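You operate a simulated robot arm through the tools that you are given. There is no shell and no other tool. Be economical: measure what you need, move in short steps, check, and stop when the job is done.

You run a simulated robot arm. Do the job below in one go: nothing can be reset, and whatever is moved stays where it is left.

## Task
Brush disc three bare, then put the brush head on the park stand.
Fine: brush lever on for the work, off at the end; hands off the running head; stop at 0 m, no other disc touched by the brush. Set down upright: brush head.

Only the result counts: the job must be done as asked and must still hold three seconds after the hand-in. Knocking over, shifting, dropping, spilling or breaking anything else fails it.

## Robot
A 7-joint arm with a fingered hand, fixed in place. Base frame: the origin is at the foot of the arm, x ahead of it, y to its left, z up; the work surface is at about z = 85.8. Readings come in cm, degrees, newtons and seconds.
With the tool pointing down near the work surface it reaches from about 36 to 86 cm from the base axis. Its first joint turns from -143.0 to 143.0 degrees. Payload 3 kg.
Tool frame: the origin (TCP) lies between the finger pads and is the grasp point; the fingertips stand 2.6 cm ahead of it; z points along the fingers, y is the line along which they close. Largest opening 14.8 cm; the body of the gripper starts 7.3 cm behind the TCP. The gripper is a hand of 3 fingers: y runs from the thumb to the fingers, the wrist lies at [0, 0, -22.9] in the tool frame, and closing takes about 1.5 s.
Orientation is told as [roll, pitch, yaw] about the base's x, y, z axes, in that order, counted from this pose: with the fingers straight down and closing along the base's y, the tool's x points along the base's -x, its y along +y and its z along -z.

## Interface
- The arm moves only by the tool move_arm. Its argument "series" is text: rows parted by semicolons, each of 6 numbers parted by spaces: the turn, a rotation vector about the tool's x, y, z in degrees, then the shift along the tool's x, y, z in cm. In form: ax ay az dx dy dz; .... A call has 1 to 20 rows; each row is the pose to reach, as a shift and turn from the pose commanded when the call began, along the tool's axes at that moment. "grip" is the finger opening in cm, from 0 to 14.8, set as the call begins (left out, the last holds). Rows are played at 5 a second. More than 5 cm and 8.6 degrees between two rows, or a gripper value outside its range, and nothing of the call is played. A pose out of reach is approached as far as the arm can. The call stops where the force on the tool passes 40 N (or 10 N more than at its start, if that is more) or the arm is blocked; 0.2 s more then pass. The fingers move at their own pace (about 15.3 cm/s each) and stop on an object; they squeeze with about 26 N. The grip force told is the motor's: it shows also when the fingers shut on nothing. Time passes only in rows, and 0.2 s behind the last, so rows that repeat a pose let the fingers close. It gives the time, the measured TCP pose, the force on the tool (base axes), the opening and the grip force at its end, in the units of the frame above (readings bear some noise), with the torque about the TCP (base axes, N m) and any sound that the robot's microphone picked up.
- Cameras (640 x 400 px; columns grow to the right, rows downward): "scene" is fixed at [5, -64.27, 163.95]; the picture's right is [0.83, -0.56, 0.00], its down [-0.24, -0.35, -0.91] and it looks along [0.51, 0.75, -0.42] (base axes); focal length 352 px, centre (320, 200). "wrist" rides on the gripper at [6.8, -3.9, -9] in the tool frame; the picture's right is [0.50, 0.87, 0.00], its down [-0.66, 0.38, -0.65] and it looks along [-0.57, 0.33, 0.76] (tool axes); focal length 222 px, centre (320, 200). There is no depth. A picture from a camera that has moved, and an enlarged one, comes with that camera's place and axes in the base frame and with its lens. The place of the scene camera against the robot may be out by one fixed shift of up to 1.2 cm in any direction.
- get_image(camera): a new picture of that camera. It takes no simulated time.
- move_column(by): slides the trunk up (or, below 0, down) by that many cm; the arm rides with it, the base frame stays. It gives what a move gives, with no picture.
- set_fingers(finger1, finger2, thumb_bend): sets how far each is bent, from 0 (flat) to 100 (curled in); at 30 the hand is open as for a grip, at 70 the pads meet at the TCP. One left out holds its place. A second passes; each finger stops where it meets its share of the squeeze, and holds until it gets a number again. A gripper value or a shape takes the hand back. It gives what a move gives, with no picture; readings hold the bend of each and the force on the fingers (four entries, about 0 where the hand has none), thumb and palm.
- hand_shape(shape): the hand has 3 fingers and takes this shape, open, in about a second: jaw (thumb against the fingers, like two jaws); tri (thumb and two fingers); tip (a fingertip pinch); poke (one finger out to press); point (the index stretched); flat (the hand flat); cup (the hand cupped); fist (a fist). The gripper value then closes the fingers along that shape, each until it touches; the sizes above hold for jaw. It gives what a move gives, with no picture.
- zoom(camera, box): a new picture of the part [left, top, right, bottom] of that camera's present view, enlarged. It takes no simulated time.
- sign_off(): hands the job in; it is judged then, once.

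Go step by step. Nothing tells you positions but the pictures and the camera data: compare them with the known pose of the tool, close in by small moves and look again before you grip or let go. The budget is 120 turns and 68 pictures, counting those below and the enlarged ones. Unless the task says otherwise, let go and move clear before handing in, and close with one line.

The tools are called as a command line: name --argument value ..., lists and objects as JSON in quotes. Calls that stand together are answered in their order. move_arm: Moves the arm, as the interface text tells. Its arguments: {"type":"object","properties":{"series":{"type":"string"},"grip":{"type":"number"}},"required":["series"]} The other tools are called the same way: move_column (by) slides the trunk up or down; hand_shape (shape) gives the hand a shape; set_fingers (finger1, finger2, thumb_bend) moves the fingers one by one; get_image (camera) takes a picture; zoom (camera, box) takes an enlarged picture of a part of a camera's view; sign_off () hands the job in.

At the start:

```text
time: 0.0
position: [90.14, 7.34, 125.25]
tcp_rot: [0.1, 0.0, -0.1]
force: [-0.5, -0.3, -0.1]
moment: [-0.01, 0.02, 0.0]
width: 14.81
finger_force: 0.1
shape: jaw
bend: [30.0, 30.0, 30.0]
finger forces: [0.0, 0.1, 0.0, 0.0, 0.1, 0.0]
trunk travel left (down, up): [-80.0, 9.0]
```

scene: 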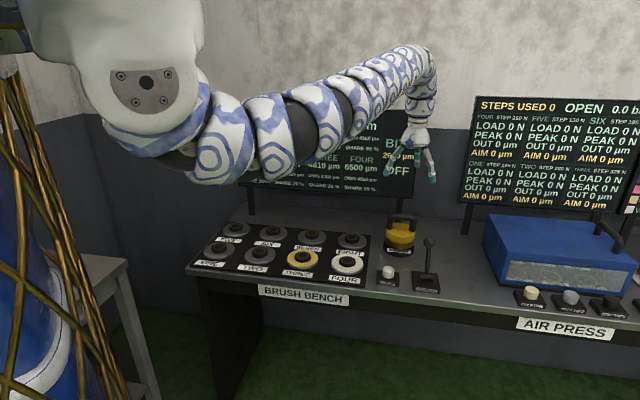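
wrist: 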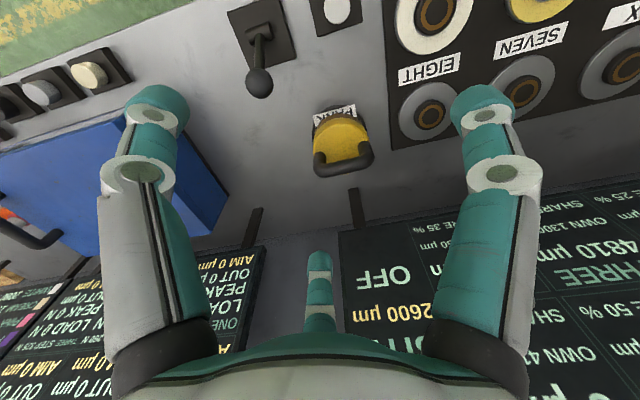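

I see a brush bench with eight discs, a brush head on a stand marked PARK, a lever and a button, and a screen half hidden by the arm. I will zoom in on these first.

zoom --camera "scene" --box '[180, 200, 460, 310]'

zoom --camera "scene" --box '[240, 100, 440, 210]'

zoom --camera "wrist" --box '[330, 150, 640, 400]'

```text
2.29 times, centred on (320, 255) of scene
camera zoom: at [5.0, -64.27, 163.95], right [0.83, -0.56, 0.0], down [-0.24, -0.35, -0.91], along [0.51, 0.75, -0.42], focal length 805 px, centre (320, 74)
```

zoom: 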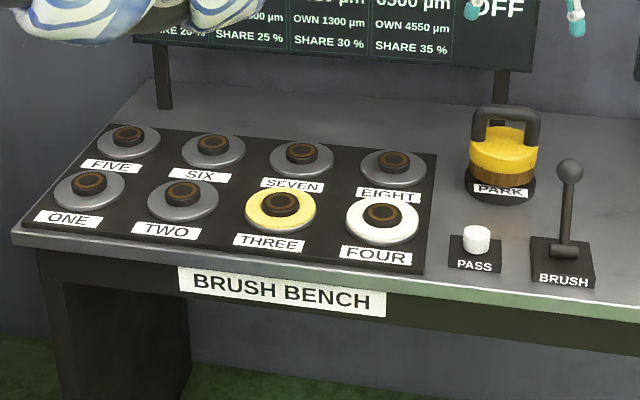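

```text
3.20 times, centred on (340, 155) of scene
camera zoom: at [5.0, -64.27, 163.95], right [0.83, -0.56, 0.0], down [-0.24, -0.35, -0.91], along [0.51, 0.75, -0.42], focal length 1127 px, centre (256, 344)
```

zoom: 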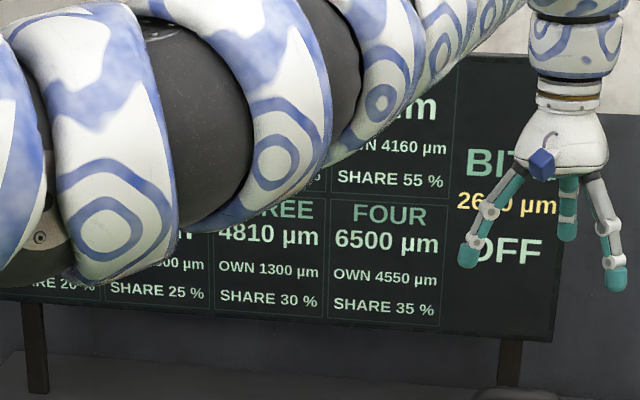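

```text
1.60 times, centred on (485, 275) of wrist
camera zoom: at [83.47, 3.31, 134.17], right [-0.5, 0.87, 0.0], down [0.66, 0.38, 0.65], along [0.57, 0.33, -0.76], focal length 355 px, centre (56, 80)
```

zoom: 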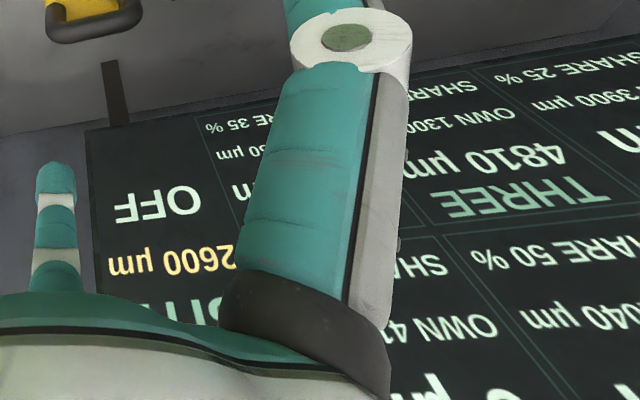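

I see eight discs with a thickness readout for each, but the arm hides part of the readout. I will turn the hand left so the wrist camera can read the whole screen.

move_arm --series "0 0 -8 0 0 0;0 0 -16 0 0 0;0 0 -24 0 0 0;0 0 -32 0 0 0;0 0 -40 0 0 0"

get_image --camera "wrist"

get_image --camera "scene"

```text
time: 1.2
position: [90.19, 7.26, 125.16]
tcp_rot: [-0.1, 0.0, 40.1]
force: [0.5, 0.9, -0.6]
moment: [0.01, 0.0, -0.02]
width: 14.76
finger_force: 0.0
shape: jaw
bend: [30.0, 30.0, 30.0]
finger forces: [0.1, 0.1, 0.0, 0.0, 0.1, 0.0]
trunk travel left (down, up): [-80.0, 9.0]
```

```text
62 pictures are left
camera wrist: at [87.62, -0.17, 134.24], right [-0.94, 0.34, 0.0], down [0.26, 0.71, 0.65], along [0.22, 0.61, -0.76], focal length 222 px, centre (320, 200)
```

wrist: 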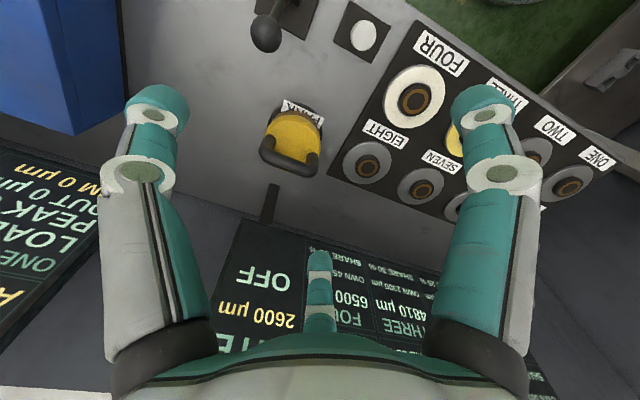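

```text
61 pictures are left
```

scene: 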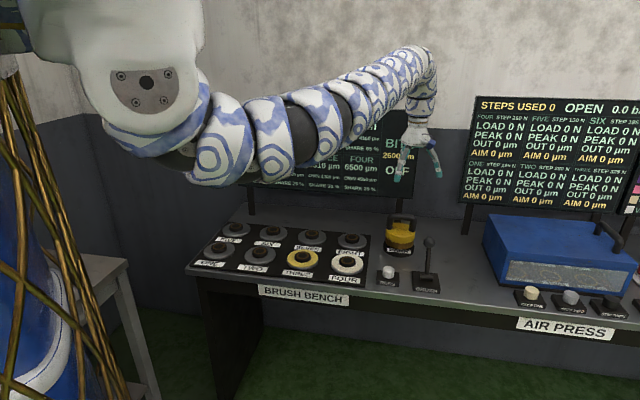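

The scene camera's view of the screen is still blocked. I will lower the trunk part of the way, which should uncover the screen and is needed for reach anyway.

move_column --by -14

get_image --camera "scene"

```text
time: 2.9
position: [90.15, 7.3, 111.22]
tcp_rot: [0.0, 0.0, 40.0]
force: [-0.7, 0.2, 0.3]
moment: [0.0, -0.01, -0.02]
width: 14.79
finger_force: 0.1
shape: jaw
bend: [30.0, 30.0, 30.0]
finger forces: [0.0, 0.0, 0.0, 0.0, 0.0, 0.0]
trunk travel left (down, up): [-66.0, 23.0]
```

```text
60 pictures are left
```

scene: 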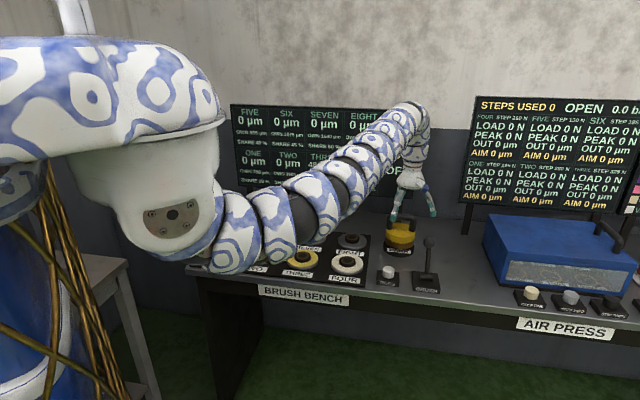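

zoom --camera "scene" --box '[220, 95, 400, 200]'

```text
3.56 times, centred on (310, 148) of scene
camera zoom: at [5.0, -64.27, 163.95], right [0.83, -0.56, 0.0], down [-0.24, -0.35, -0.91], along [0.51, 0.75, -0.42], focal length 1253 px, centre (356, 387)
```

zoom: 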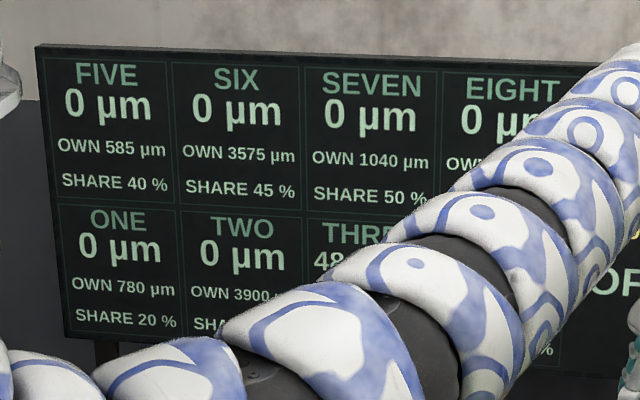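

The others read 0 and three reads 4810 with BITE 2600, which fits two passes (2600, then 2600+0.3·(1300−2600)=2210). Next I look closely at the brush head's handle.

get_image --camera "wrist"

zoom --camera "scene" --box '[340, 180, 460, 300]'

```text
58 pictures are left
camera wrist: at [87.59, -0.16, 120.25], right [-0.94, 0.34, 0.0], down [0.26, 0.71, 0.65], along [0.22, 0.61, -0.76], focal length 222 px, centre (320, 200)
```

wrist: 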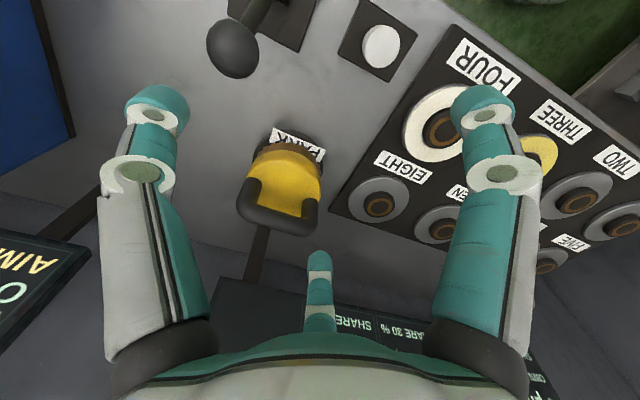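

```text
3.33 times, centred on (400, 240) of scene
camera zoom: at [5.0, -64.27, 163.95], right [0.83, -0.56, 0.0], down [-0.24, -0.35, -0.91], along [0.51, 0.75, -0.42], focal length 1174 px, centre (53, 67)
```

zoom: 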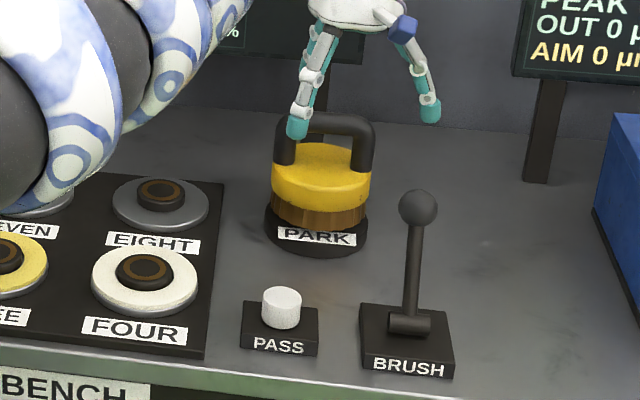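

The lever leans back (off), and the handle bar runs parallel to the bench front at about (101, 19.5, 97). I turn the hand so the fingers close across the bar and move nearer, still high.

move_arm --series "0 0 8.1 -0.8 0.14 0;0 0 16.2 -1.5 0.28 0;0 0 24.3 -2.3 0.42 0;0 0 32.4 -3.1 0.56 0;0 0 40.5 -3.8 0.7 0;0 0 48.6 -4.6 0.84 0;0 0 56.7 -5.4 0.98 0;0 0 64.8 -6.2 1.12 0;0 0 72.9 -6.9 1.26 0;0 0 81 -7.7 1.4 0"

get_image --camera "wrist"

get_image --camera "scene"

```text
time: 5.1
position: [89.97, 9.99, 111.72]
tcp_rot: [0.0, 0.1, -39.5]
force: [-0.7, 1.6, -0.3]
moment: [-0.21, -0.08, 0.01]
width: 14.78
finger_force: 0.0
shape: jaw
bend: [30.0, 30.0, 30.0]
finger forces: [0.1, 0.1, 0.0, 0.0, 0.1, 0.0]
out of reach, approached as far as the arm can: row 3, 4, 5, 6, 7, 8, 9, 10
trunk travel left (down, up): [-66.0, 23.0]
```

```text
56 pictures are left
camera wrist: at [82.32, 11.17, 120.64], right [0.16, 0.99, 0.0], down [0.75, -0.12, 0.65], along [0.64, -0.11, -0.76], focal length 222 px, centre (320, 200)
```

wrist: 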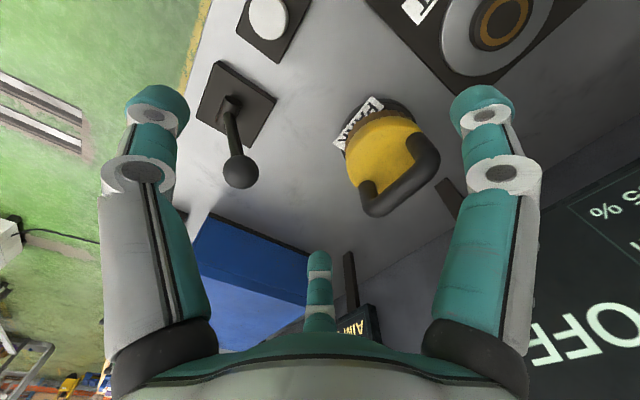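

```text
55 pictures are left
```

scene: 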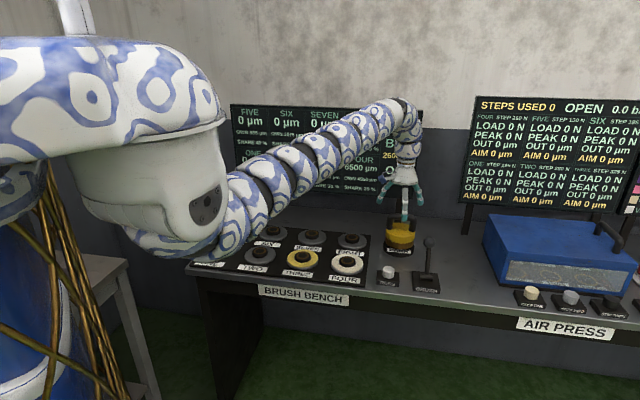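

The arm is at the end of its reach with the tool vertical, so I will have to tilt the hand outward for the head. I look at the hand close up first.

zoom --camera "scene" --box '[350, 130, 450, 270]'

```text
2.86 times, centred on (400, 200) of scene
camera zoom: at [5.0, -64.27, 163.95], right [0.83, -0.56, 0.0], down [-0.24, -0.35, -0.91], along [0.51, 0.75, -0.42], focal length 1007 px, centre (91, 200)
```

zoom: 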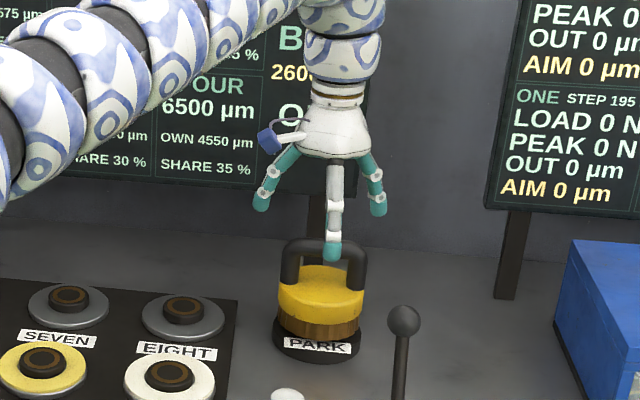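

The two fingers are splayed wide. I close the hand partway in the air to see how they come together.

move_arm --series "0 0 0 0 0 0;0 0 0 0 0 0;0 0 0 0 0 0;0 0 0 0 0 0;0 0 0 0 0 0;0 0 0 0 0 0;0 0 0 0 0 0" --grip 2.5

get_image --camera "wrist"

zoom --camera "scene" --box '[350, 130, 450, 270]'

```text
time: 6.7
position: [89.97, 10.05, 111.64]
tcp_rot: [0.0, -0.1, -39.4]
force: [0.3, -0.1, -0.2]
moment: [-0.02, 0.0, -0.01]
width: 2.53
finger_force: 0.1
shape: jaw
bend: [75.0, 75.0, 70.0]
finger forces: [0.1, 0.0, 0.0, 0.0, 0.0, 0.0]
trunk travel left (down, up): [-66.0, 23.0]
```

```text
53 pictures are left
camera wrist: at [82.34, 11.19, 120.65], right [0.16, 0.99, 0.0], down [0.75, -0.12, 0.65], along [0.64, -0.11, -0.76], focal length 222 px, centre (320, 200)
```

wrist: 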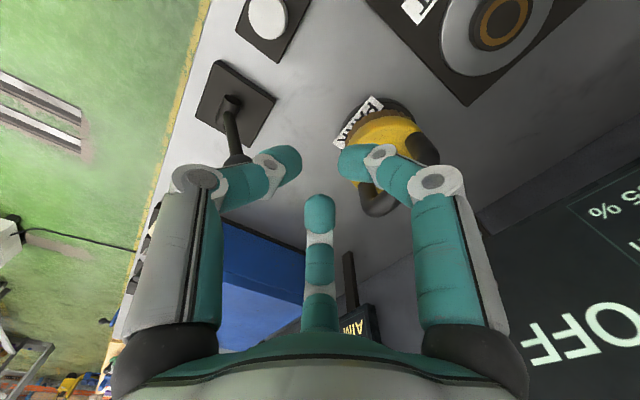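

```text
2.86 times, centred on (400, 200) of scene
camera zoom: at [5.0, -64.27, 163.95], right [0.83, -0.56, 0.0], down [-0.24, -0.35, -0.91], along [0.51, 0.75, -0.42], focal length 1007 px, centre (91, 200)
```

zoom: 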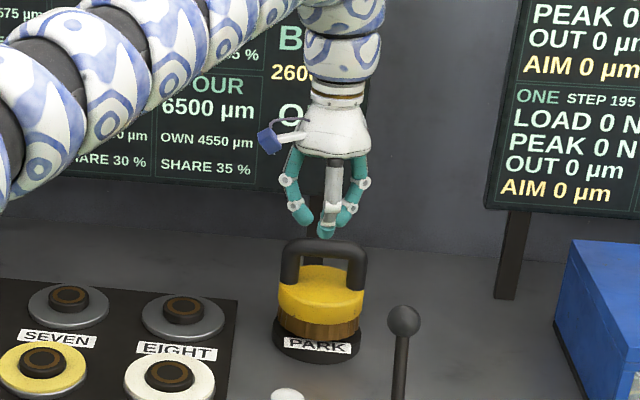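

The fingers converge nicely on the centre, so a part-open hand will suit the bar. I tilt the hand outward about 40° so the wrist stays in reach.

move_arm --series "-7.3 -3.4 1.2 0 0 0;-14.5 -6.8 2.4 0 0 0;-21.8 -10.1 3.6 0 0 0;-29 -13.5 4.8 0 0 0;-36.3 -16.9 6 0 0 0;-36.3 -16.9 6 0 0 0" --grip 8

get_image --camera "wrist"

```text
time: 8.1
position: [96.43, 12.59, 110.27]
tcp_rot: [37.9, -13.8, -52.0]
force: [-0.3, -1.2, 0.0]
moment: [-0.01, 0.0, -0.01]
width: 8.0
finger_force: 0.1
shape: jaw
bend: [34.0, 34.0, 70.0]
finger forces: [0.0, 0.0, 0.0, 0.0, 0.0, 0.1]
out of reach, approached as far as the arm can: row 3, 4, 5, 6
trunk travel left (down, up): [-66.0, 23.0]
```

```text
51 pictures are left
camera wrist: at [84.96, 13.2, 113.3], right [0.16, 0.9, 0.4], down [0.2, -0.42, 0.88], along [0.97, -0.06, -0.25], focal length 222 px, centre (320, 200)
```

wrist: 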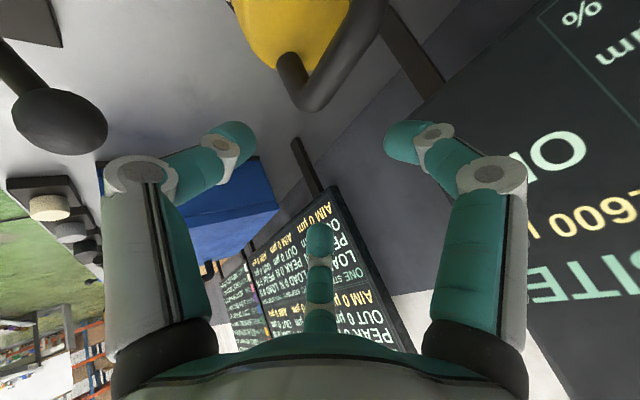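

The tilt is right: the tool axis leans about 40° outward and the closing axis is square to the bar. I lower the trunk 7 cm, set the digits half open, and look.

set_fingers --finger1 42 --finger2 42 --thumb_bend 42

move_column --by -7

get_image --camera "wrist"

get_image --camera "scene"

```text
time: 9.1
position: [96.5, 12.61, 110.42]
tcp_rot: [37.8, -13.7, -52.0]
force: [0.4, 0.3, 0.5]
moment: [-0.01, 0.02, 0.0]
width: 8.85
finger_force: 0.1
shape: fingers
bend: [42.0, 42.0, 42.0]
finger forces: [0.1, 0.1, 0.1, 0.0, 0.1, 0.0]
trunk travel left (down, up): [-66.0, 23.0]
```

```text
time: 10.2
position: [96.32, 12.59, 103.45]
tcp_rot: [37.9, -13.9, -51.9]
force: [-0.1, 0.7, 0.4]
moment: [0.01, 0.05, 0.0]
width: 8.84
finger_force: 0.0
shape: fingers
bend: [42.0, 42.0, 42.0]
finger forces: [0.0, 0.0, 0.1, 0.1, 0.1, 0.0]
trunk travel left (down, up): [-59.0, 30.0]
```

```text
50 pictures are left
camera wrist: at [84.96, 13.18, 106.34], right [0.16, 0.9, 0.4], down [0.2, -0.42, 0.88], along [0.97, -0.06, -0.25], focal length 222 px, centre (320, 200)
```

wrist: 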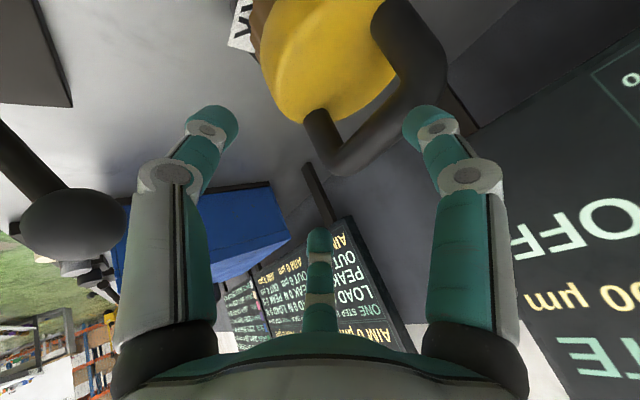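

```text
49 pictures are left
```

scene: 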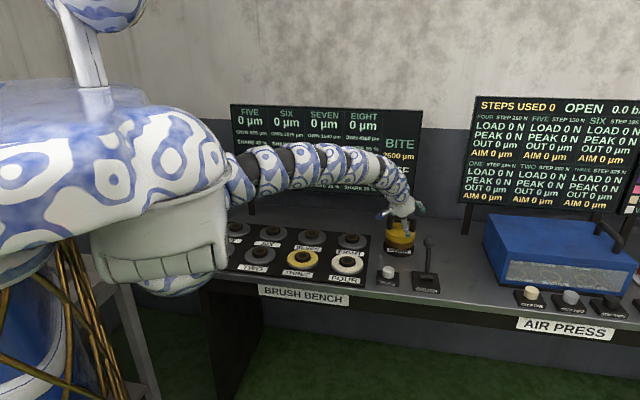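

The bar centre triangulates to about (100.9, 19.1, 98.3). I move to a standoff about 7 cm back along the tool axis.

move_arm --series "0 0 0 1.7 1.6 0.6;0 0 0 3.45 3.3 1.18;0 0 0 3.45 3.3 1.18"

get_image --camera "wrist"

zoom --camera "scene" --box '[350, 160, 470, 280]'

```text
time: 10.9
position: [96.63, 17.33, 103.62]
tcp_rot: [37.8, -13.8, -52.0]
force: [0.1, 0.0, 0.3]
moment: [0.0, 0.0, -0.02]
width: 8.87
finger_force: 0.1
shape: fingers
bend: [42.0, 42.0, 42.0]
finger forces: [0.1, 0.1, 0.1, 0.0, 0.1, 0.0]
trunk travel left (down, up): [-59.0, 30.0]
```

```text
48 pictures are left
camera wrist: at [85.34, 17.96, 106.52], right [0.16, 0.9, 0.4], down [0.2, -0.42, 0.88], along [0.97, -0.06, -0.25], focal length 222 px, centre (320, 200)
```

wrist: 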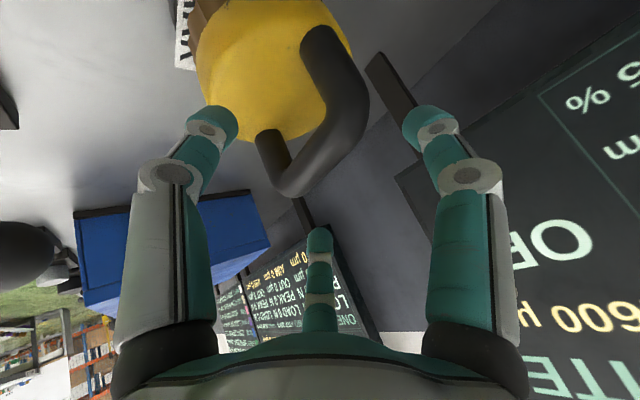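

```text
3.33 times, centred on (410, 220) of scene
camera zoom: at [5.0, -64.27, 163.95], right [0.83, -0.56, 0.0], down [-0.24, -0.35, -0.91], along [0.51, 0.75, -0.42], focal length 1174 px, centre (20, 133)
```

zoom: 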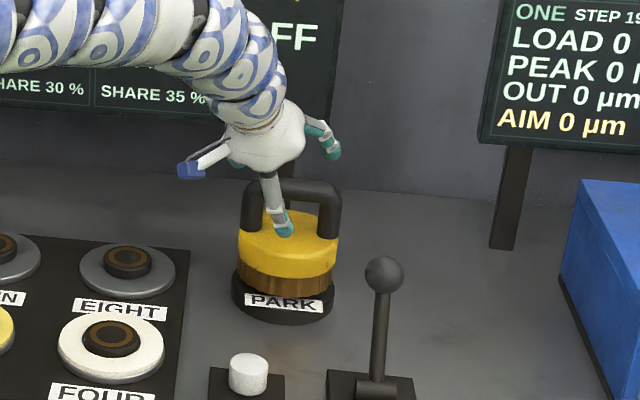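

The bar is centred laterally in the grip and lies 5–7 cm ahead along the tool axis. I bend the thumb a little to clear the brush top and advance 3.5 cm.

set_fingers --thumb_bend 50

move_arm --series "0 0 0 0 0 1.2;0 0 0 0 0 2.4;0 0 0 0 0 3.5;0 0 0 0 0 3.5"

get_image --camera "wrist"

zoom --camera "scene" --box '[370, 190, 450, 270]'

```text
time: 11.9
position: [96.79, 17.28, 103.51]
tcp_rot: [37.8, -13.9, -52.0]
force: [0.4, -0.1, -0.3]
moment: [0.0, -0.01, -0.04]
width: 7.61
finger_force: 0.1
shape: fingers
bend: [42.0, 42.0, 50.0]
finger forces: [0.0, 0.0, 0.1, 0.0, 0.1, 0.0]
trunk travel left (down, up): [-59.0, 30.0]
```

```text
time: 12.9
position: [98.85, 18.17, 100.83]
tcp_rot: [37.8, -13.7, -51.9]
force: [-0.1, -0.3, 1.0]
moment: [0.0, -0.01, 0.03]
width: 7.58
finger_force: 0.0
shape: fingers
bend: [42.0, 42.0, 50.0]
finger forces: [0.0, 0.1, 0.2, 0.0, 0.0, 0.0]
trunk travel left (down, up): [-59.0, 30.0]
```

```text
46 pictures are left
camera wrist: at [87.4, 18.73, 103.72], right [0.16, 0.9, 0.4], down [0.2, -0.42, 0.88], along [0.97, -0.06, -0.25], focal length 222 px, centre (320, 200)
```

wrist: 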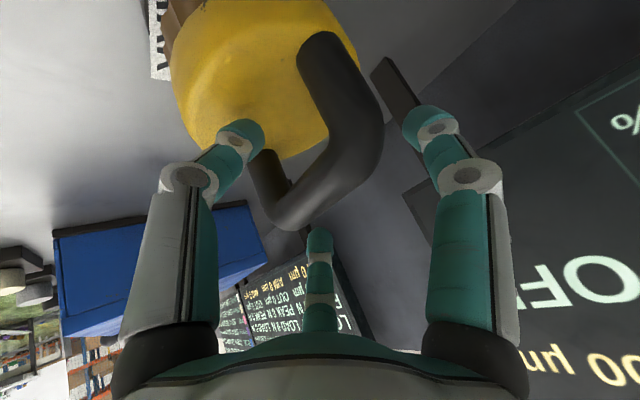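

```text
5.00 times, centred on (410, 230) of scene
camera zoom: at [5.0, -64.27, 163.95], right [0.83, -0.56, 0.0], down [-0.24, -0.35, -0.91], along [0.51, 0.75, -0.42], focal length 1762 px, centre (-130, 50)
```

zoom: 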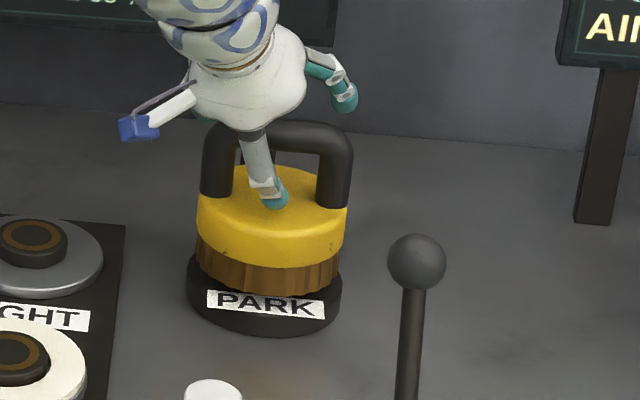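

The bar centre is about 3 cm ahead and almost centred. I bend the thumb a touch more and advance the rest.

set_fingers --thumb_bend 53

move_arm --series "0 0 0 0.1 0.2 1;0 0 0 0.2 0.4 2;0 0 0 0.2 0.4 2.7;0 0 0 0.2 0.4 2.7"

get_image --camera "wrist"

zoom --camera "scene" --box '[370, 190, 450, 270]'

```text
time: 13.9
position: [98.9, 18.15, 100.81]
tcp_rot: [37.8, -13.9, -51.9]
force: [-0.3, 0.0, 0.0]
moment: [0.01, -0.02, -0.01]
width: 7.13
finger_force: 0.1
shape: fingers
bend: [42.0, 42.0, 53.0]
finger forces: [0.0, 0.0, 0.1, 0.1, 0.0, 0.0]
trunk travel left (down, up): [-59.0, 30.0]
```

```text
time: 14.9
position: [100.58, 19.35, 99.08]
tcp_rot: [38.0, -13.8, -52.1]
force: [-2.3, -2.5, 9.8]
moment: [-0.25, 0.19, -0.01]
width: 6.64
finger_force: 4.9
shape: fingers
bend: [42.0, 42.0, 55.0]
finger forces: [0.0, 0.1, 0.0, 0.0, 10.1, 0.0]
trunk travel left (down, up): [-59.0, 30.0]
```

```text
44 pictures are left
camera wrist: at [89.16, 19.91, 102.09], right [0.16, 0.9, 0.4], down [0.2, -0.42, 0.88], along [0.97, -0.06, -0.25], focal length 222 px, centre (320, 200)
```

wrist: 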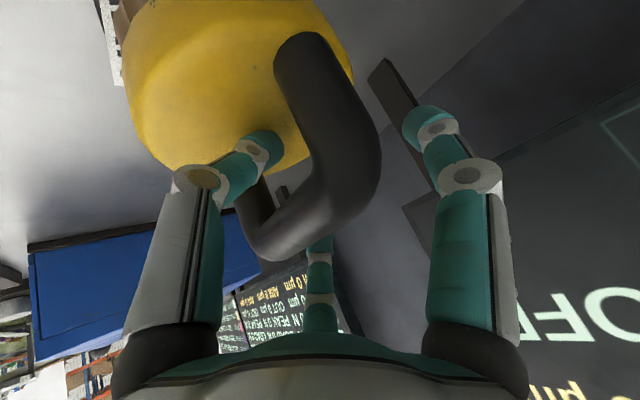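

```text
5.00 times, centred on (410, 230) of scene
camera zoom: at [5.0, -64.27, 163.95], right [0.83, -0.56, 0.0], down [-0.24, -0.35, -0.91], along [0.51, 0.75, -0.42], focal length 1762 px, centre (-130, 50)
```

zoom: 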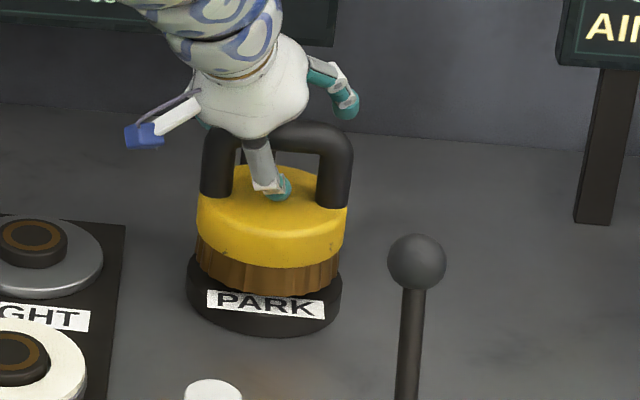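

The thumb tip touches the brush top lightly; the head hasn't shifted. I back off 0.5 cm and close the digits on the bar.

move_arm --series "0 0 0 0 0 -0.5;0 0 0 0 0 -0.5"

set_fingers --finger1 55 --finger2 55 --thumb_bend 60

get_image --camera "wrist"

```text
time: 15.6
position: [100.35, 19.26, 99.39]
tcp_rot: [37.9, -13.8, -52.1]
force: [-0.1, 1.1, 3.2]
moment: [0.01, 0.08, -0.02]
width: 6.75
finger_force: 1.4
shape: fingers
bend: [42.0, 42.0, 55.0]
finger forces: [0.1, 0.1, 0.0, 0.0, 3.1, 0.1]
trunk travel left (down, up): [-59.0, 30.0]
```

```text
time: 16.6
position: [100.44, 19.17, 99.37]
tcp_rot: [37.8, -13.8, -52.0]
force: [-0.1, -0.7, -0.4]
moment: [-0.01, 0.01, 0.03]
width: 3.84
finger_force: 0.1
shape: fingers
bend: [55.0, 55.0, 60.0]
finger forces: [0.0, 0.0, 0.0, 0.0, 0.0, 0.0]
trunk travel left (down, up): [-59.0, 30.0]
```

```text
42 pictures are left
camera wrist: at [88.94, 19.84, 102.26], right [0.16, 0.9, 0.4], down [0.2, -0.42, 0.88], along [0.97, -0.06, -0.25], focal length 222 px, centre (320, 200)
```

wrist: 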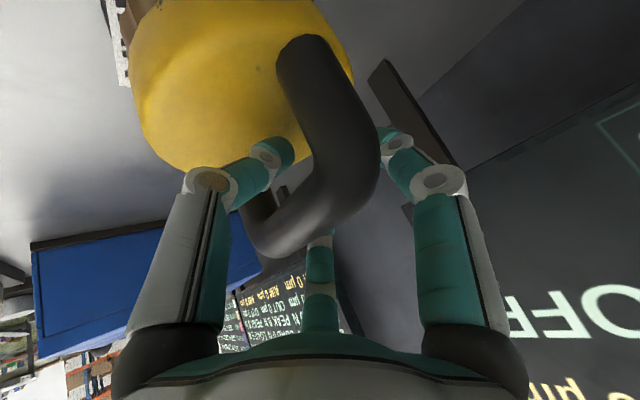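

The thumb is under the near side and both fingers are behind the bar. I close to a full grip.

set_fingers --finger1 85 --finger2 85 --thumb_bend 85

get_image --camera "wrist"

zoom --camera "scene" --box '[370, 190, 450, 270]'

```text
time: 17.6
position: [100.41, 19.27, 99.24]
tcp_rot: [37.8, -13.8, -52.0]
force: [-0.5, -0.2, 0.1]
moment: [0.11, -0.06, 0.0]
width: 0.0
finger_force: 5.6
shape: fingers
bend: [74.0, 74.0, 75.0]
finger forces: [0.5, 1.1, 0.0, 0.1, 8.0, 0.0]
trunk travel left (down, up): [-59.0, 30.0]
```

```text
41 pictures are left
camera wrist: at [89.01, 19.85, 102.17], right [0.16, 0.9, 0.4], down [0.2, -0.42, 0.88], along [0.97, -0.06, -0.25], focal length 222 px, centre (320, 200)
```

wrist: 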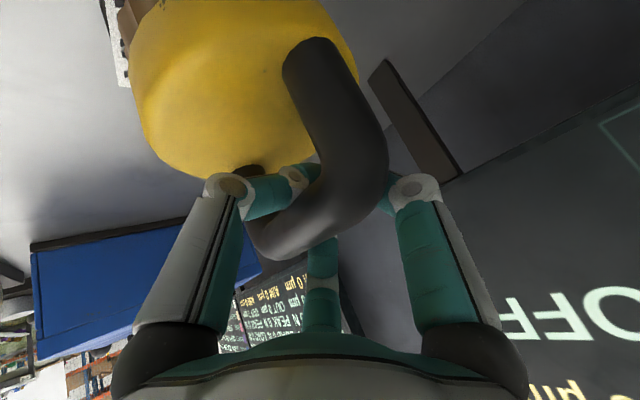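

```text
5.00 times, centred on (410, 230) of scene
camera zoom: at [5.0, -64.27, 163.95], right [0.83, -0.56, 0.0], down [-0.24, -0.35, -0.91], along [0.51, 0.75, -0.42], focal length 1762 px, centre (-130, 50)
```

zoom: 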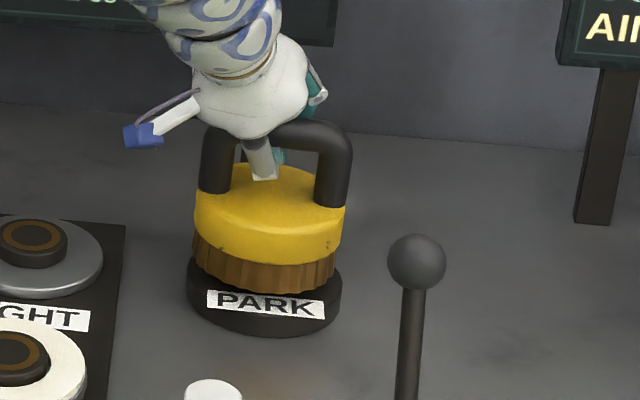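

The pads closed underneath the bar, so it sits about 2 cm behind the pads. I open, back off 1.7 cm and close again so the pads squeeze the bar itself.

set_fingers --finger1 53 --finger2 53 --thumb_bend 59

move_arm --series "0 0 0 0 0 -0.9;0 0 0 0 0 -1.7;0 0 0 0 0 -1.7"

set_fingers --finger1 85 --finger2 85 --thumb_bend 85

get_image --camera "wrist"

zoom --camera "scene" --box '[370, 190, 450, 270]'

```text
time: 18.6
position: [100.41, 19.24, 99.35]
tcp_rot: [37.9, -13.7, -52.0]
force: [-0.6, -0.5, -0.5]
moment: [-0.01, 0.0, 0.0]
width: 4.23
finger_force: 0.1
shape: fingers
bend: [53.0, 53.0, 59.0]
finger forces: [0.1, 0.0, 0.0, 0.0, 0.0, 0.0]
trunk travel left (down, up): [-59.0, 30.0]
```

```text
time: 19.4
position: [99.29, 18.88, 100.71]
tcp_rot: [37.9, -13.8, -52.0]
force: [-0.1, 0.2, 0.0]
moment: [-0.03, 0.0, 0.02]
width: 4.21
finger_force: 0.0
shape: fingers
bend: [53.0, 53.0, 59.0]
finger forces: [0.0, 0.0, 0.1, 0.0, 0.0, 0.1]
trunk travel left (down, up): [-59.0, 30.0]
```

```text
time: 20.4
position: [99.41, 18.78, 100.68]
tcp_rot: [37.8, -13.7, -52.0]
force: [0.1, 0.2, -9.9]
moment: [-0.01, 0.07, 0.05]
width: 0.36
finger_force: 23.5
shape: fingers
bend: [75.0, 73.0, 65.0]
finger forces: [12.9, 12.0, 0.0, 0.0, 22.8, 0.0]
trunk travel left (down, up): [-59.0, 30.0]
```

```text
39 pictures are left
camera wrist: at [87.96, 19.49, 103.58], right [0.16, 0.9, 0.4], down [0.2, -0.42, 0.88], along [0.97, -0.06, -0.25], focal length 222 px, centre (320, 200)
```

wrist: 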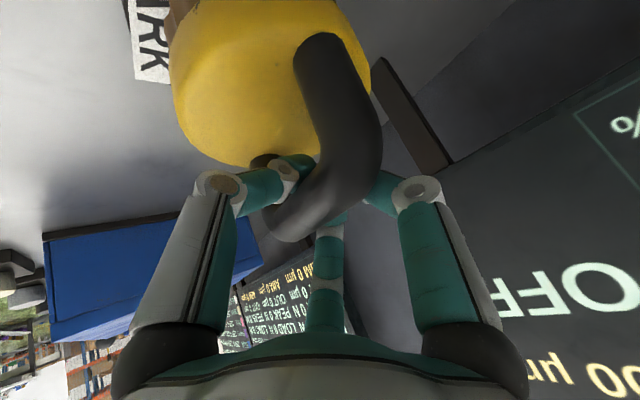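

```text
5.00 times, centred on (410, 230) of scene
camera zoom: at [5.0, -64.27, 163.95], right [0.83, -0.56, 0.0], down [-0.24, -0.35, -0.91], along [0.51, 0.75, -0.42], focal length 1762 px, centre (-130, 50)
```

zoom: 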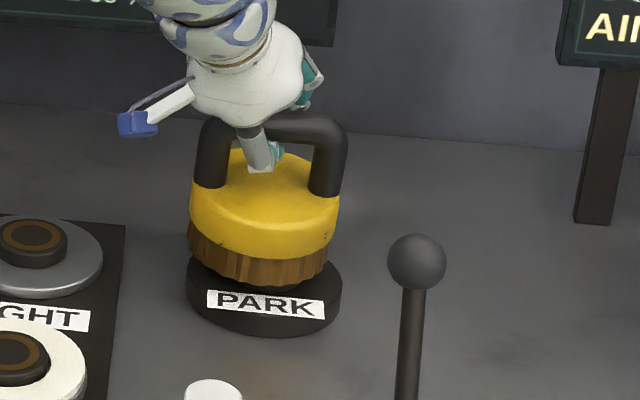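

The grip is firm (about 24 N) and already carries the head's weight, with a slight tilt. I lift straight up with the trunk and inspect.

move_column --by 7

zoom --camera "scene" --box '[350, 150, 450, 270]'

get_image --camera "wrist"

```text
time: 21.4
position: [99.43, 18.87, 107.62]
tcp_rot: [37.8, -13.8, -52.1]
force: [-0.1, 0.5, -10.2]
moment: [-0.04, 0.08, 0.02]
width: 0.39
finger_force: 23.6
shape: fingers
bend: [75.0, 73.0, 65.0]
finger forces: [12.8, 12.1, 0.0, 0.0, 22.6, 0.1]
trunk travel left (down, up): [-66.0, 23.0]
```

```text
3.33 times, centred on (400, 210) of scene
camera zoom: at [5.0, -64.27, 163.95], right [0.83, -0.56, 0.0], down [-0.24, -0.35, -0.91], along [0.51, 0.75, -0.42], focal length 1174 px, centre (53, 167)
```

zoom: 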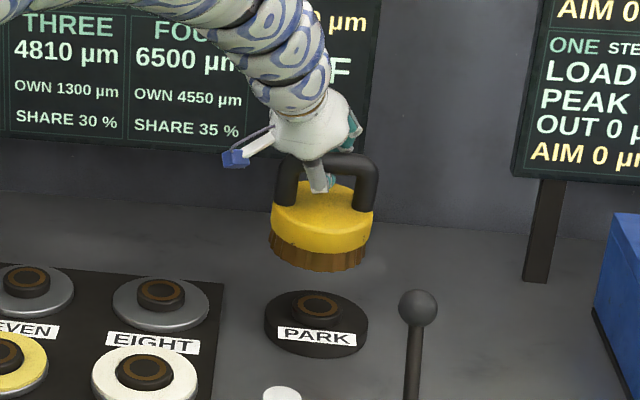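

```text
36 pictures are left
camera wrist: at [87.97, 19.49, 110.56], right [0.16, 0.9, 0.4], down [0.2, -0.42, 0.88], along [0.97, -0.06, -0.25], focal length 222 px, centre (320, 200)
```

wrist: 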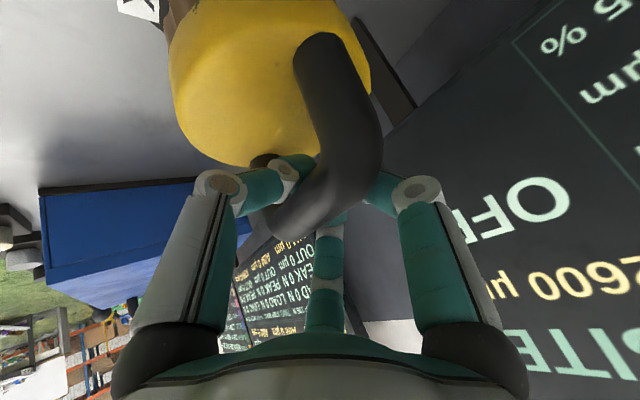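

The head is up, and the stand and discs have pegs that the brush sits over. I zoom in more to measure the tilt.

zoom --camera "scene" --box '[380, 190, 430, 240]'

```text
8.00 times, centred on (405, 215) of scene
camera zoom: at [5.0, -64.27, 163.95], right [0.83, -0.56, 0.0], down [-0.24, -0.35, -0.91], along [0.51, 0.75, -0.42], focal length 2818 px, centre (-360, 80)
```

zoom: 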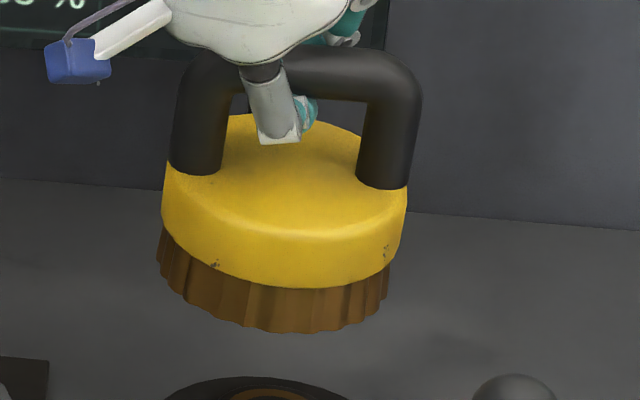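

The head tilts about 5° clockwise as seen from the scene camera. I raise the trunk a bit, take that tilt out, and carry the head halfway toward disc three.

move_column --by 5

move_arm --series "-0.1 -1.3 -1 2 -0.76 -1.22;-0.2 -2.6 -2 4 -1.52 -2.44;-0.3 -4 -3 6 -2.28 -3.66;-0.3 -4 -3 8.1 -3.04 -4.88;-0.3 -4 -3 10.1 -3.8 -6.1;-0.3 -4 -3 12.1 -4.56 -7.32;-0.3 -4 -3 14.1 -5.3 -8.5;-0.3 -4 -3 16.1 -6.1 -9.7;-0.3 -4 -3 16.1 -6.1 -9.7"

get_image --camera "scene"

```text
time: 22.4
position: [99.49, 18.89, 112.63]
tcp_rot: [37.7, -13.8, -52.0]
force: [0.0, -0.4, -10.5]
moment: [0.02, 0.07, -0.02]
width: 0.37
finger_force: 24.1
shape: fingers
bend: [75.0, 73.0, 65.0]
finger forces: [12.8, 12.0, 0.0, 0.1, 22.6, 0.0]
trunk travel left (down, up): [-71.0, 18.0]
```

```text
time: 24.4
position: [86.19, 28.93, 110.52]
tcp_rot: [38.2, -18.8, -52.2]
force: [-0.5, 0.1, -10.1]
moment: [-0.02, 0.06, -0.04]
width: 0.03
finger_force: 21.0
shape: fingers
bend: [76.0, 73.0, 74.0]
finger forces: [10.9, 12.3, 0.0, 0.0, 19.4, 0.0]
out of reach, approached as far as the arm can: row 4, 5, 6, 7, 8, 9
trunk travel left (down, up): [-71.0, 18.0]
```

```text
34 pictures are left
```

scene: 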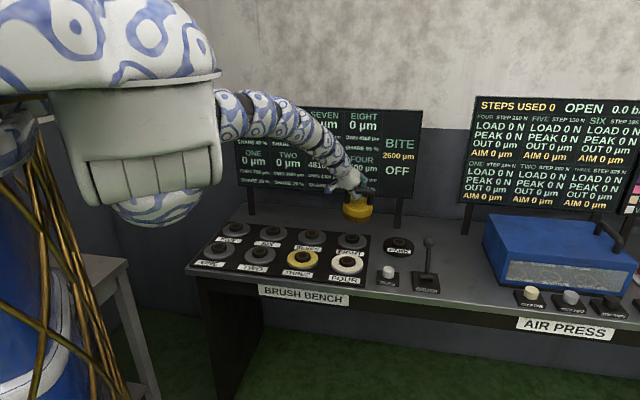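

The arm met a joint limit and strayed from the path, and the thumb has moved. I look closely at the head before going on.

zoom --camera "scene" --box '[320, 165, 390, 235]'

get_image --camera "wrist"

```text
5.71 times, centred on (355, 200) of scene
camera zoom: at [5.0, -64.27, 163.95], right [0.83, -0.56, 0.0], down [-0.24, -0.35, -0.91], along [0.51, 0.75, -0.42], focal length 2013 px, centre (120, 200)
```

zoom: 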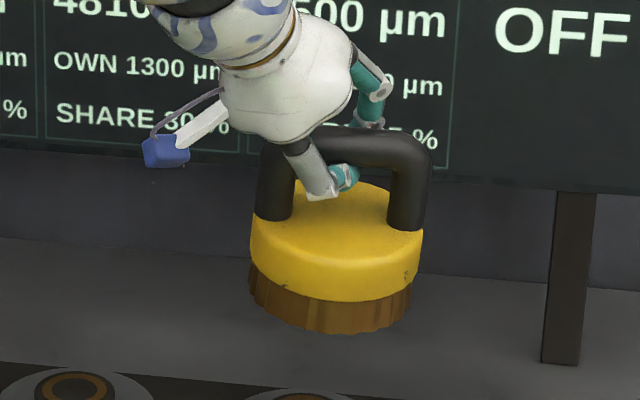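

```text
32 pictures are left
camera wrist: at [74.59, 29.72, 112.7], right [0.14, 0.93, 0.34], down [0.15, -0.36, 0.92], along [0.98, -0.08, -0.19], focal length 222 px, centre (320, 200)
```

wrist: 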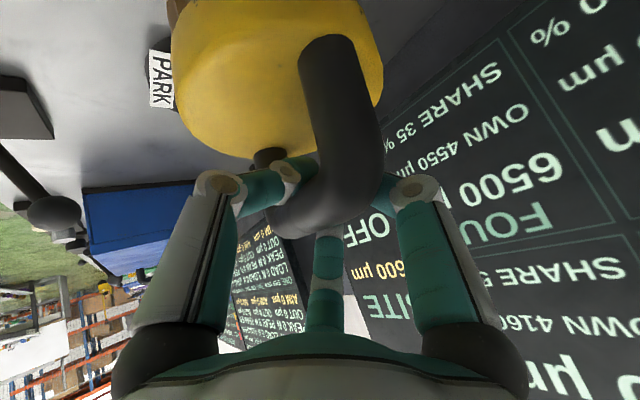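

The bar is now caged over the closed digits, so the head hangs in a hook. I ease the squeeze so it can level itself and turn the hand back toward vertical about the bar axis, since tilt isn't needed further in.

set_fingers --finger1 75 --finger2 74 --thumb_bend 75

move_arm --series "3.2 0.15 -1.3 0 0 0;6.5 0.3 -2.6 0 0 0;9.7 0.45 -3.9 0 0 0;13 0.6 -5.2 0 0 0;16.2 0.75 -6.5 0 0 0;16.2 0.75 -6.5 0 0 0"

zoom --camera "scene" --box '[320, 165, 390, 235]'

```text
time: 25.4
position: [86.18, 28.9, 110.45]
tcp_rot: [38.1, -18.8, -52.1]
force: [-0.1, 0.1, -9.2]
moment: [0.0, 0.04, 0.01]
width: 0.23
finger_force: 12.8
shape: fingers
bend: [74.0, 72.0, 66.0]
finger forces: [5.7, 7.2, 0.0, 0.0, 12.4, 0.0]
trunk travel left (down, up): [-71.0, 18.0]
```

```text
time: 26.8
position: [85.87, 28.93, 110.46]
tcp_rot: [19.7, -21.3, -45.7]
force: [-0.5, -0.2, -9.7]
moment: [0.1, 0.0, -0.01]
width: 0.24
finger_force: 13.1
shape: fingers
bend: [74.0, 72.0, 66.0]
finger forces: [5.8, 6.6, 0.1, 0.0, 13.8, 0.0]
trunk travel left (down, up): [-71.0, 18.0]
```

```text
5.71 times, centred on (355, 200) of scene
camera zoom: at [5.0, -64.27, 163.95], right [0.83, -0.56, 0.0], down [-0.24, -0.35, -0.91], along [0.51, 0.75, -0.42], focal length 2013 px, centre (120, 200)
```

zoom: 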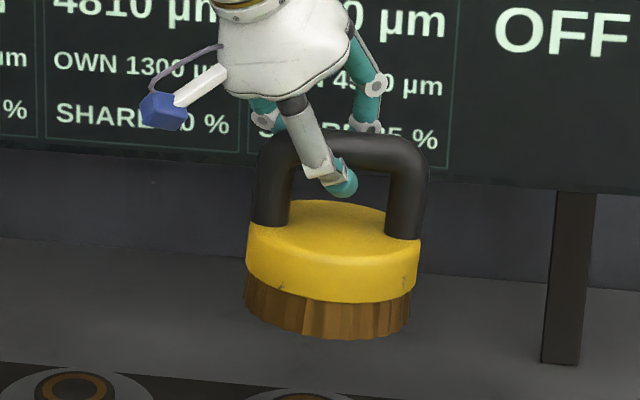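

The head is turning along with the hand through friction. I relax the squeeze slightly more so it can swing plumb.

set_fingers --finger1 73 --finger2 72 --thumb_bend 68

zoom --camera "scene" --box '[320, 165, 390, 235]'

```text
time: 27.8
position: [85.88, 28.99, 110.55]
tcp_rot: [19.7, -21.3, -45.7]
force: [-0.7, -0.6, -9.3]
moment: [0.11, -0.02, 0.0]
width: 0.7
finger_force: 7.1
shape: fingers
bend: [72.0, 71.0, 65.0]
finger forces: [3.0, 4.0, 0.0, 0.0, 7.6, 0.0]
trunk travel left (down, up): [-71.0, 18.0]
```

```text
5.71 times, centred on (355, 200) of scene
camera zoom: at [5.0, -64.27, 163.95], right [0.83, -0.56, 0.0], down [-0.24, -0.35, -0.91], along [0.51, 0.75, -0.42], focal length 2013 px, centre (120, 200)
```

zoom: 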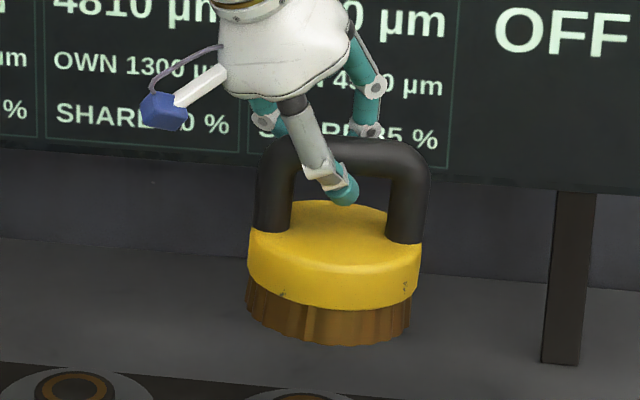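

The head hangs safely with a small lag of about 10° in tilt, which I can level later. Now I carry it toward disc three at this height.

move_arm --series "0 0 0 2.1 -1.57 -1.44;0 0 0 4.2 -3.14 -2.88;0 0 0 6.3 -4.7 -4.3;0 0 0 8.4 -6.3 -5.75;0 0 0 10.6 -7.85 -7.2;0 0 0 12.7 -9.4 -8.6;0 0 0 14.8 -11 -10;0 0 0 16.9 -12.56 -11.5;0 0 0 16.9 -12.56 -11.5"

get_image --camera "scene"

```text
time: 29.8
position: [67.25, 38.09, 107.93]
tcp_rot: [19.6, -21.3, -45.7]
force: [0.1, -0.8, -9.6]
moment: [0.08, -0.08, 0.01]
width: 1.04
finger_force: 8.2
shape: fingers
bend: [72.0, 71.0, 64.0]
finger forces: [4.0, 3.8, 0.1, 0.1, 9.0, 0.0]
out of reach, approached as far as the arm can: row 3, 4, 5, 6, 7, 8, 9
trunk travel left (down, up): [-71.0, 18.0]
```

```text
29 pictures are left
```

scene: 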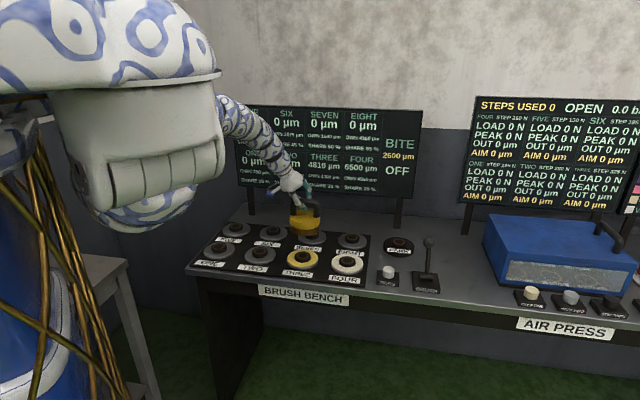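

The limit looks like the wrist's roll limit as the arm swings left. I turn hand and head 25° about the vertical (the head is round) while moving over disc three.

move_arm --series "-1.8 1.6 -4.4 0 0 0;-3.6 3.2 -8.8 -0.4 -1.3 -0.8;-5.5 4.7 -13.1 -0.8 -2.6 -1.6;-7.3 6.3 -17.5 -1.2 -4 -2.5;-9.1 7.9 -21.9 -1.6 -5.6 -3.4;-9.1 7.9 -21.9 -2.2 -7.6 -4.64;-9.1 7.9 -21.9 -2.2 -7.6 -4.64"

get_image --camera "scene"

```text
time: 31.4
position: [70.23, 40.24, 106.8]
tcp_rot: [19.8, -21.2, -20.6]
force: [0.3, -0.3, -9.0]
moment: [0.11, 0.04, 0.0]
width: 1.04
finger_force: 9.2
shape: fingers
bend: [72.0, 71.0, 64.0]
finger forces: [3.9, 4.3, 0.1, 0.0, 9.1, 0.0]
out of reach, approached as far as the arm can: row 1, 2, 3, 4, 5, 6, 7
trunk travel left (down, up): [-71.0, 18.0]
```

```text
28 pictures are left
```

scene: 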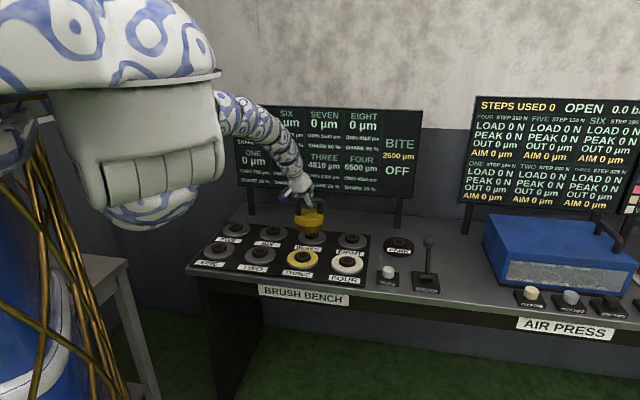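

The inward limit looks like the wrist bend limit caused by outward tilt with the shoulder high. I raise the arm relative to the trunk and lower the trunk, which flattens the forearm.

move_arm --series "0 0 0 -1.1 0.94 -2.6;0 0 0 -2.2 1.9 -5.3;0 0 0 -3.3 2.8 -7.9;0 0 0 -4.4 3.8 -10.6;0 0 0 -5.4 4.7 -13.2"

move_column --by -15

get_image --camera "scene"

```text
time: 32.5
position: [71.03, 42.32, 121.9]
tcp_rot: [19.6, -21.2, -20.7]
force: [0.6, 0.1, -10.0]
moment: [0.12, 0.04, 0.0]
width: 1.06
finger_force: 9.2
shape: fingers
bend: [72.0, 71.0, 64.0]
finger forces: [4.2, 4.5, 0.0, 0.1, 9.4, 0.0]
out of reach, approached as far as the arm can: row 1, 2, 3, 4, 5
trunk travel left (down, up): [-71.0, 18.0]
```

```text
time: 34.3
position: [71.0, 42.29, 106.84]
tcp_rot: [19.7, -21.2, -20.7]
force: [-0.5, 0.8, -9.3]
moment: [0.12, -0.02, -0.01]
width: 1.09
finger_force: 8.6
shape: fingers
bend: [72.0, 71.0, 64.0]
finger forces: [4.2, 4.4, 0.0, 0.1, 9.3, 0.0]
trunk travel left (down, up): [-56.0, 33.0]
```

```text
27 pictures are left
```

scene: 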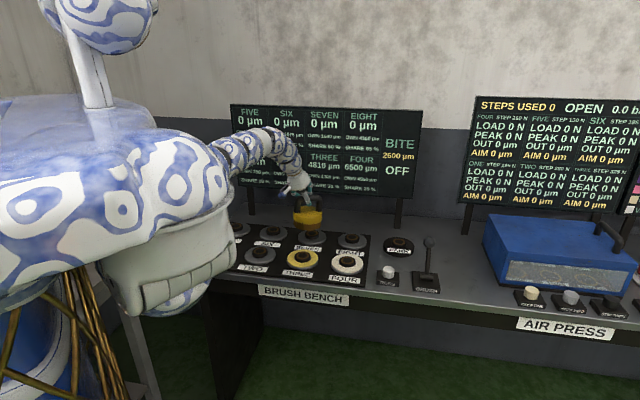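

I test the inward move again from this posture.

move_arm --series "0 0 0 1.4 -4.07 -2.03"

```text
time: 34.7
position: [70.92, 42.31, 106.89]
tcp_rot: [19.7, -21.3, -20.6]
force: [0.0, -0.9, -9.8]
moment: [0.07, 0.06, -0.03]
width: 1.08
finger_force: 8.9
shape: fingers
bend: [72.0, 71.0, 64.0]
finger forces: [4.3, 4.5, 0.0, 0.1, 9.4, 0.0]
out of reach, approached as far as the arm can: row 1
trunk travel left (down, up): [-56.0, 33.0]
```

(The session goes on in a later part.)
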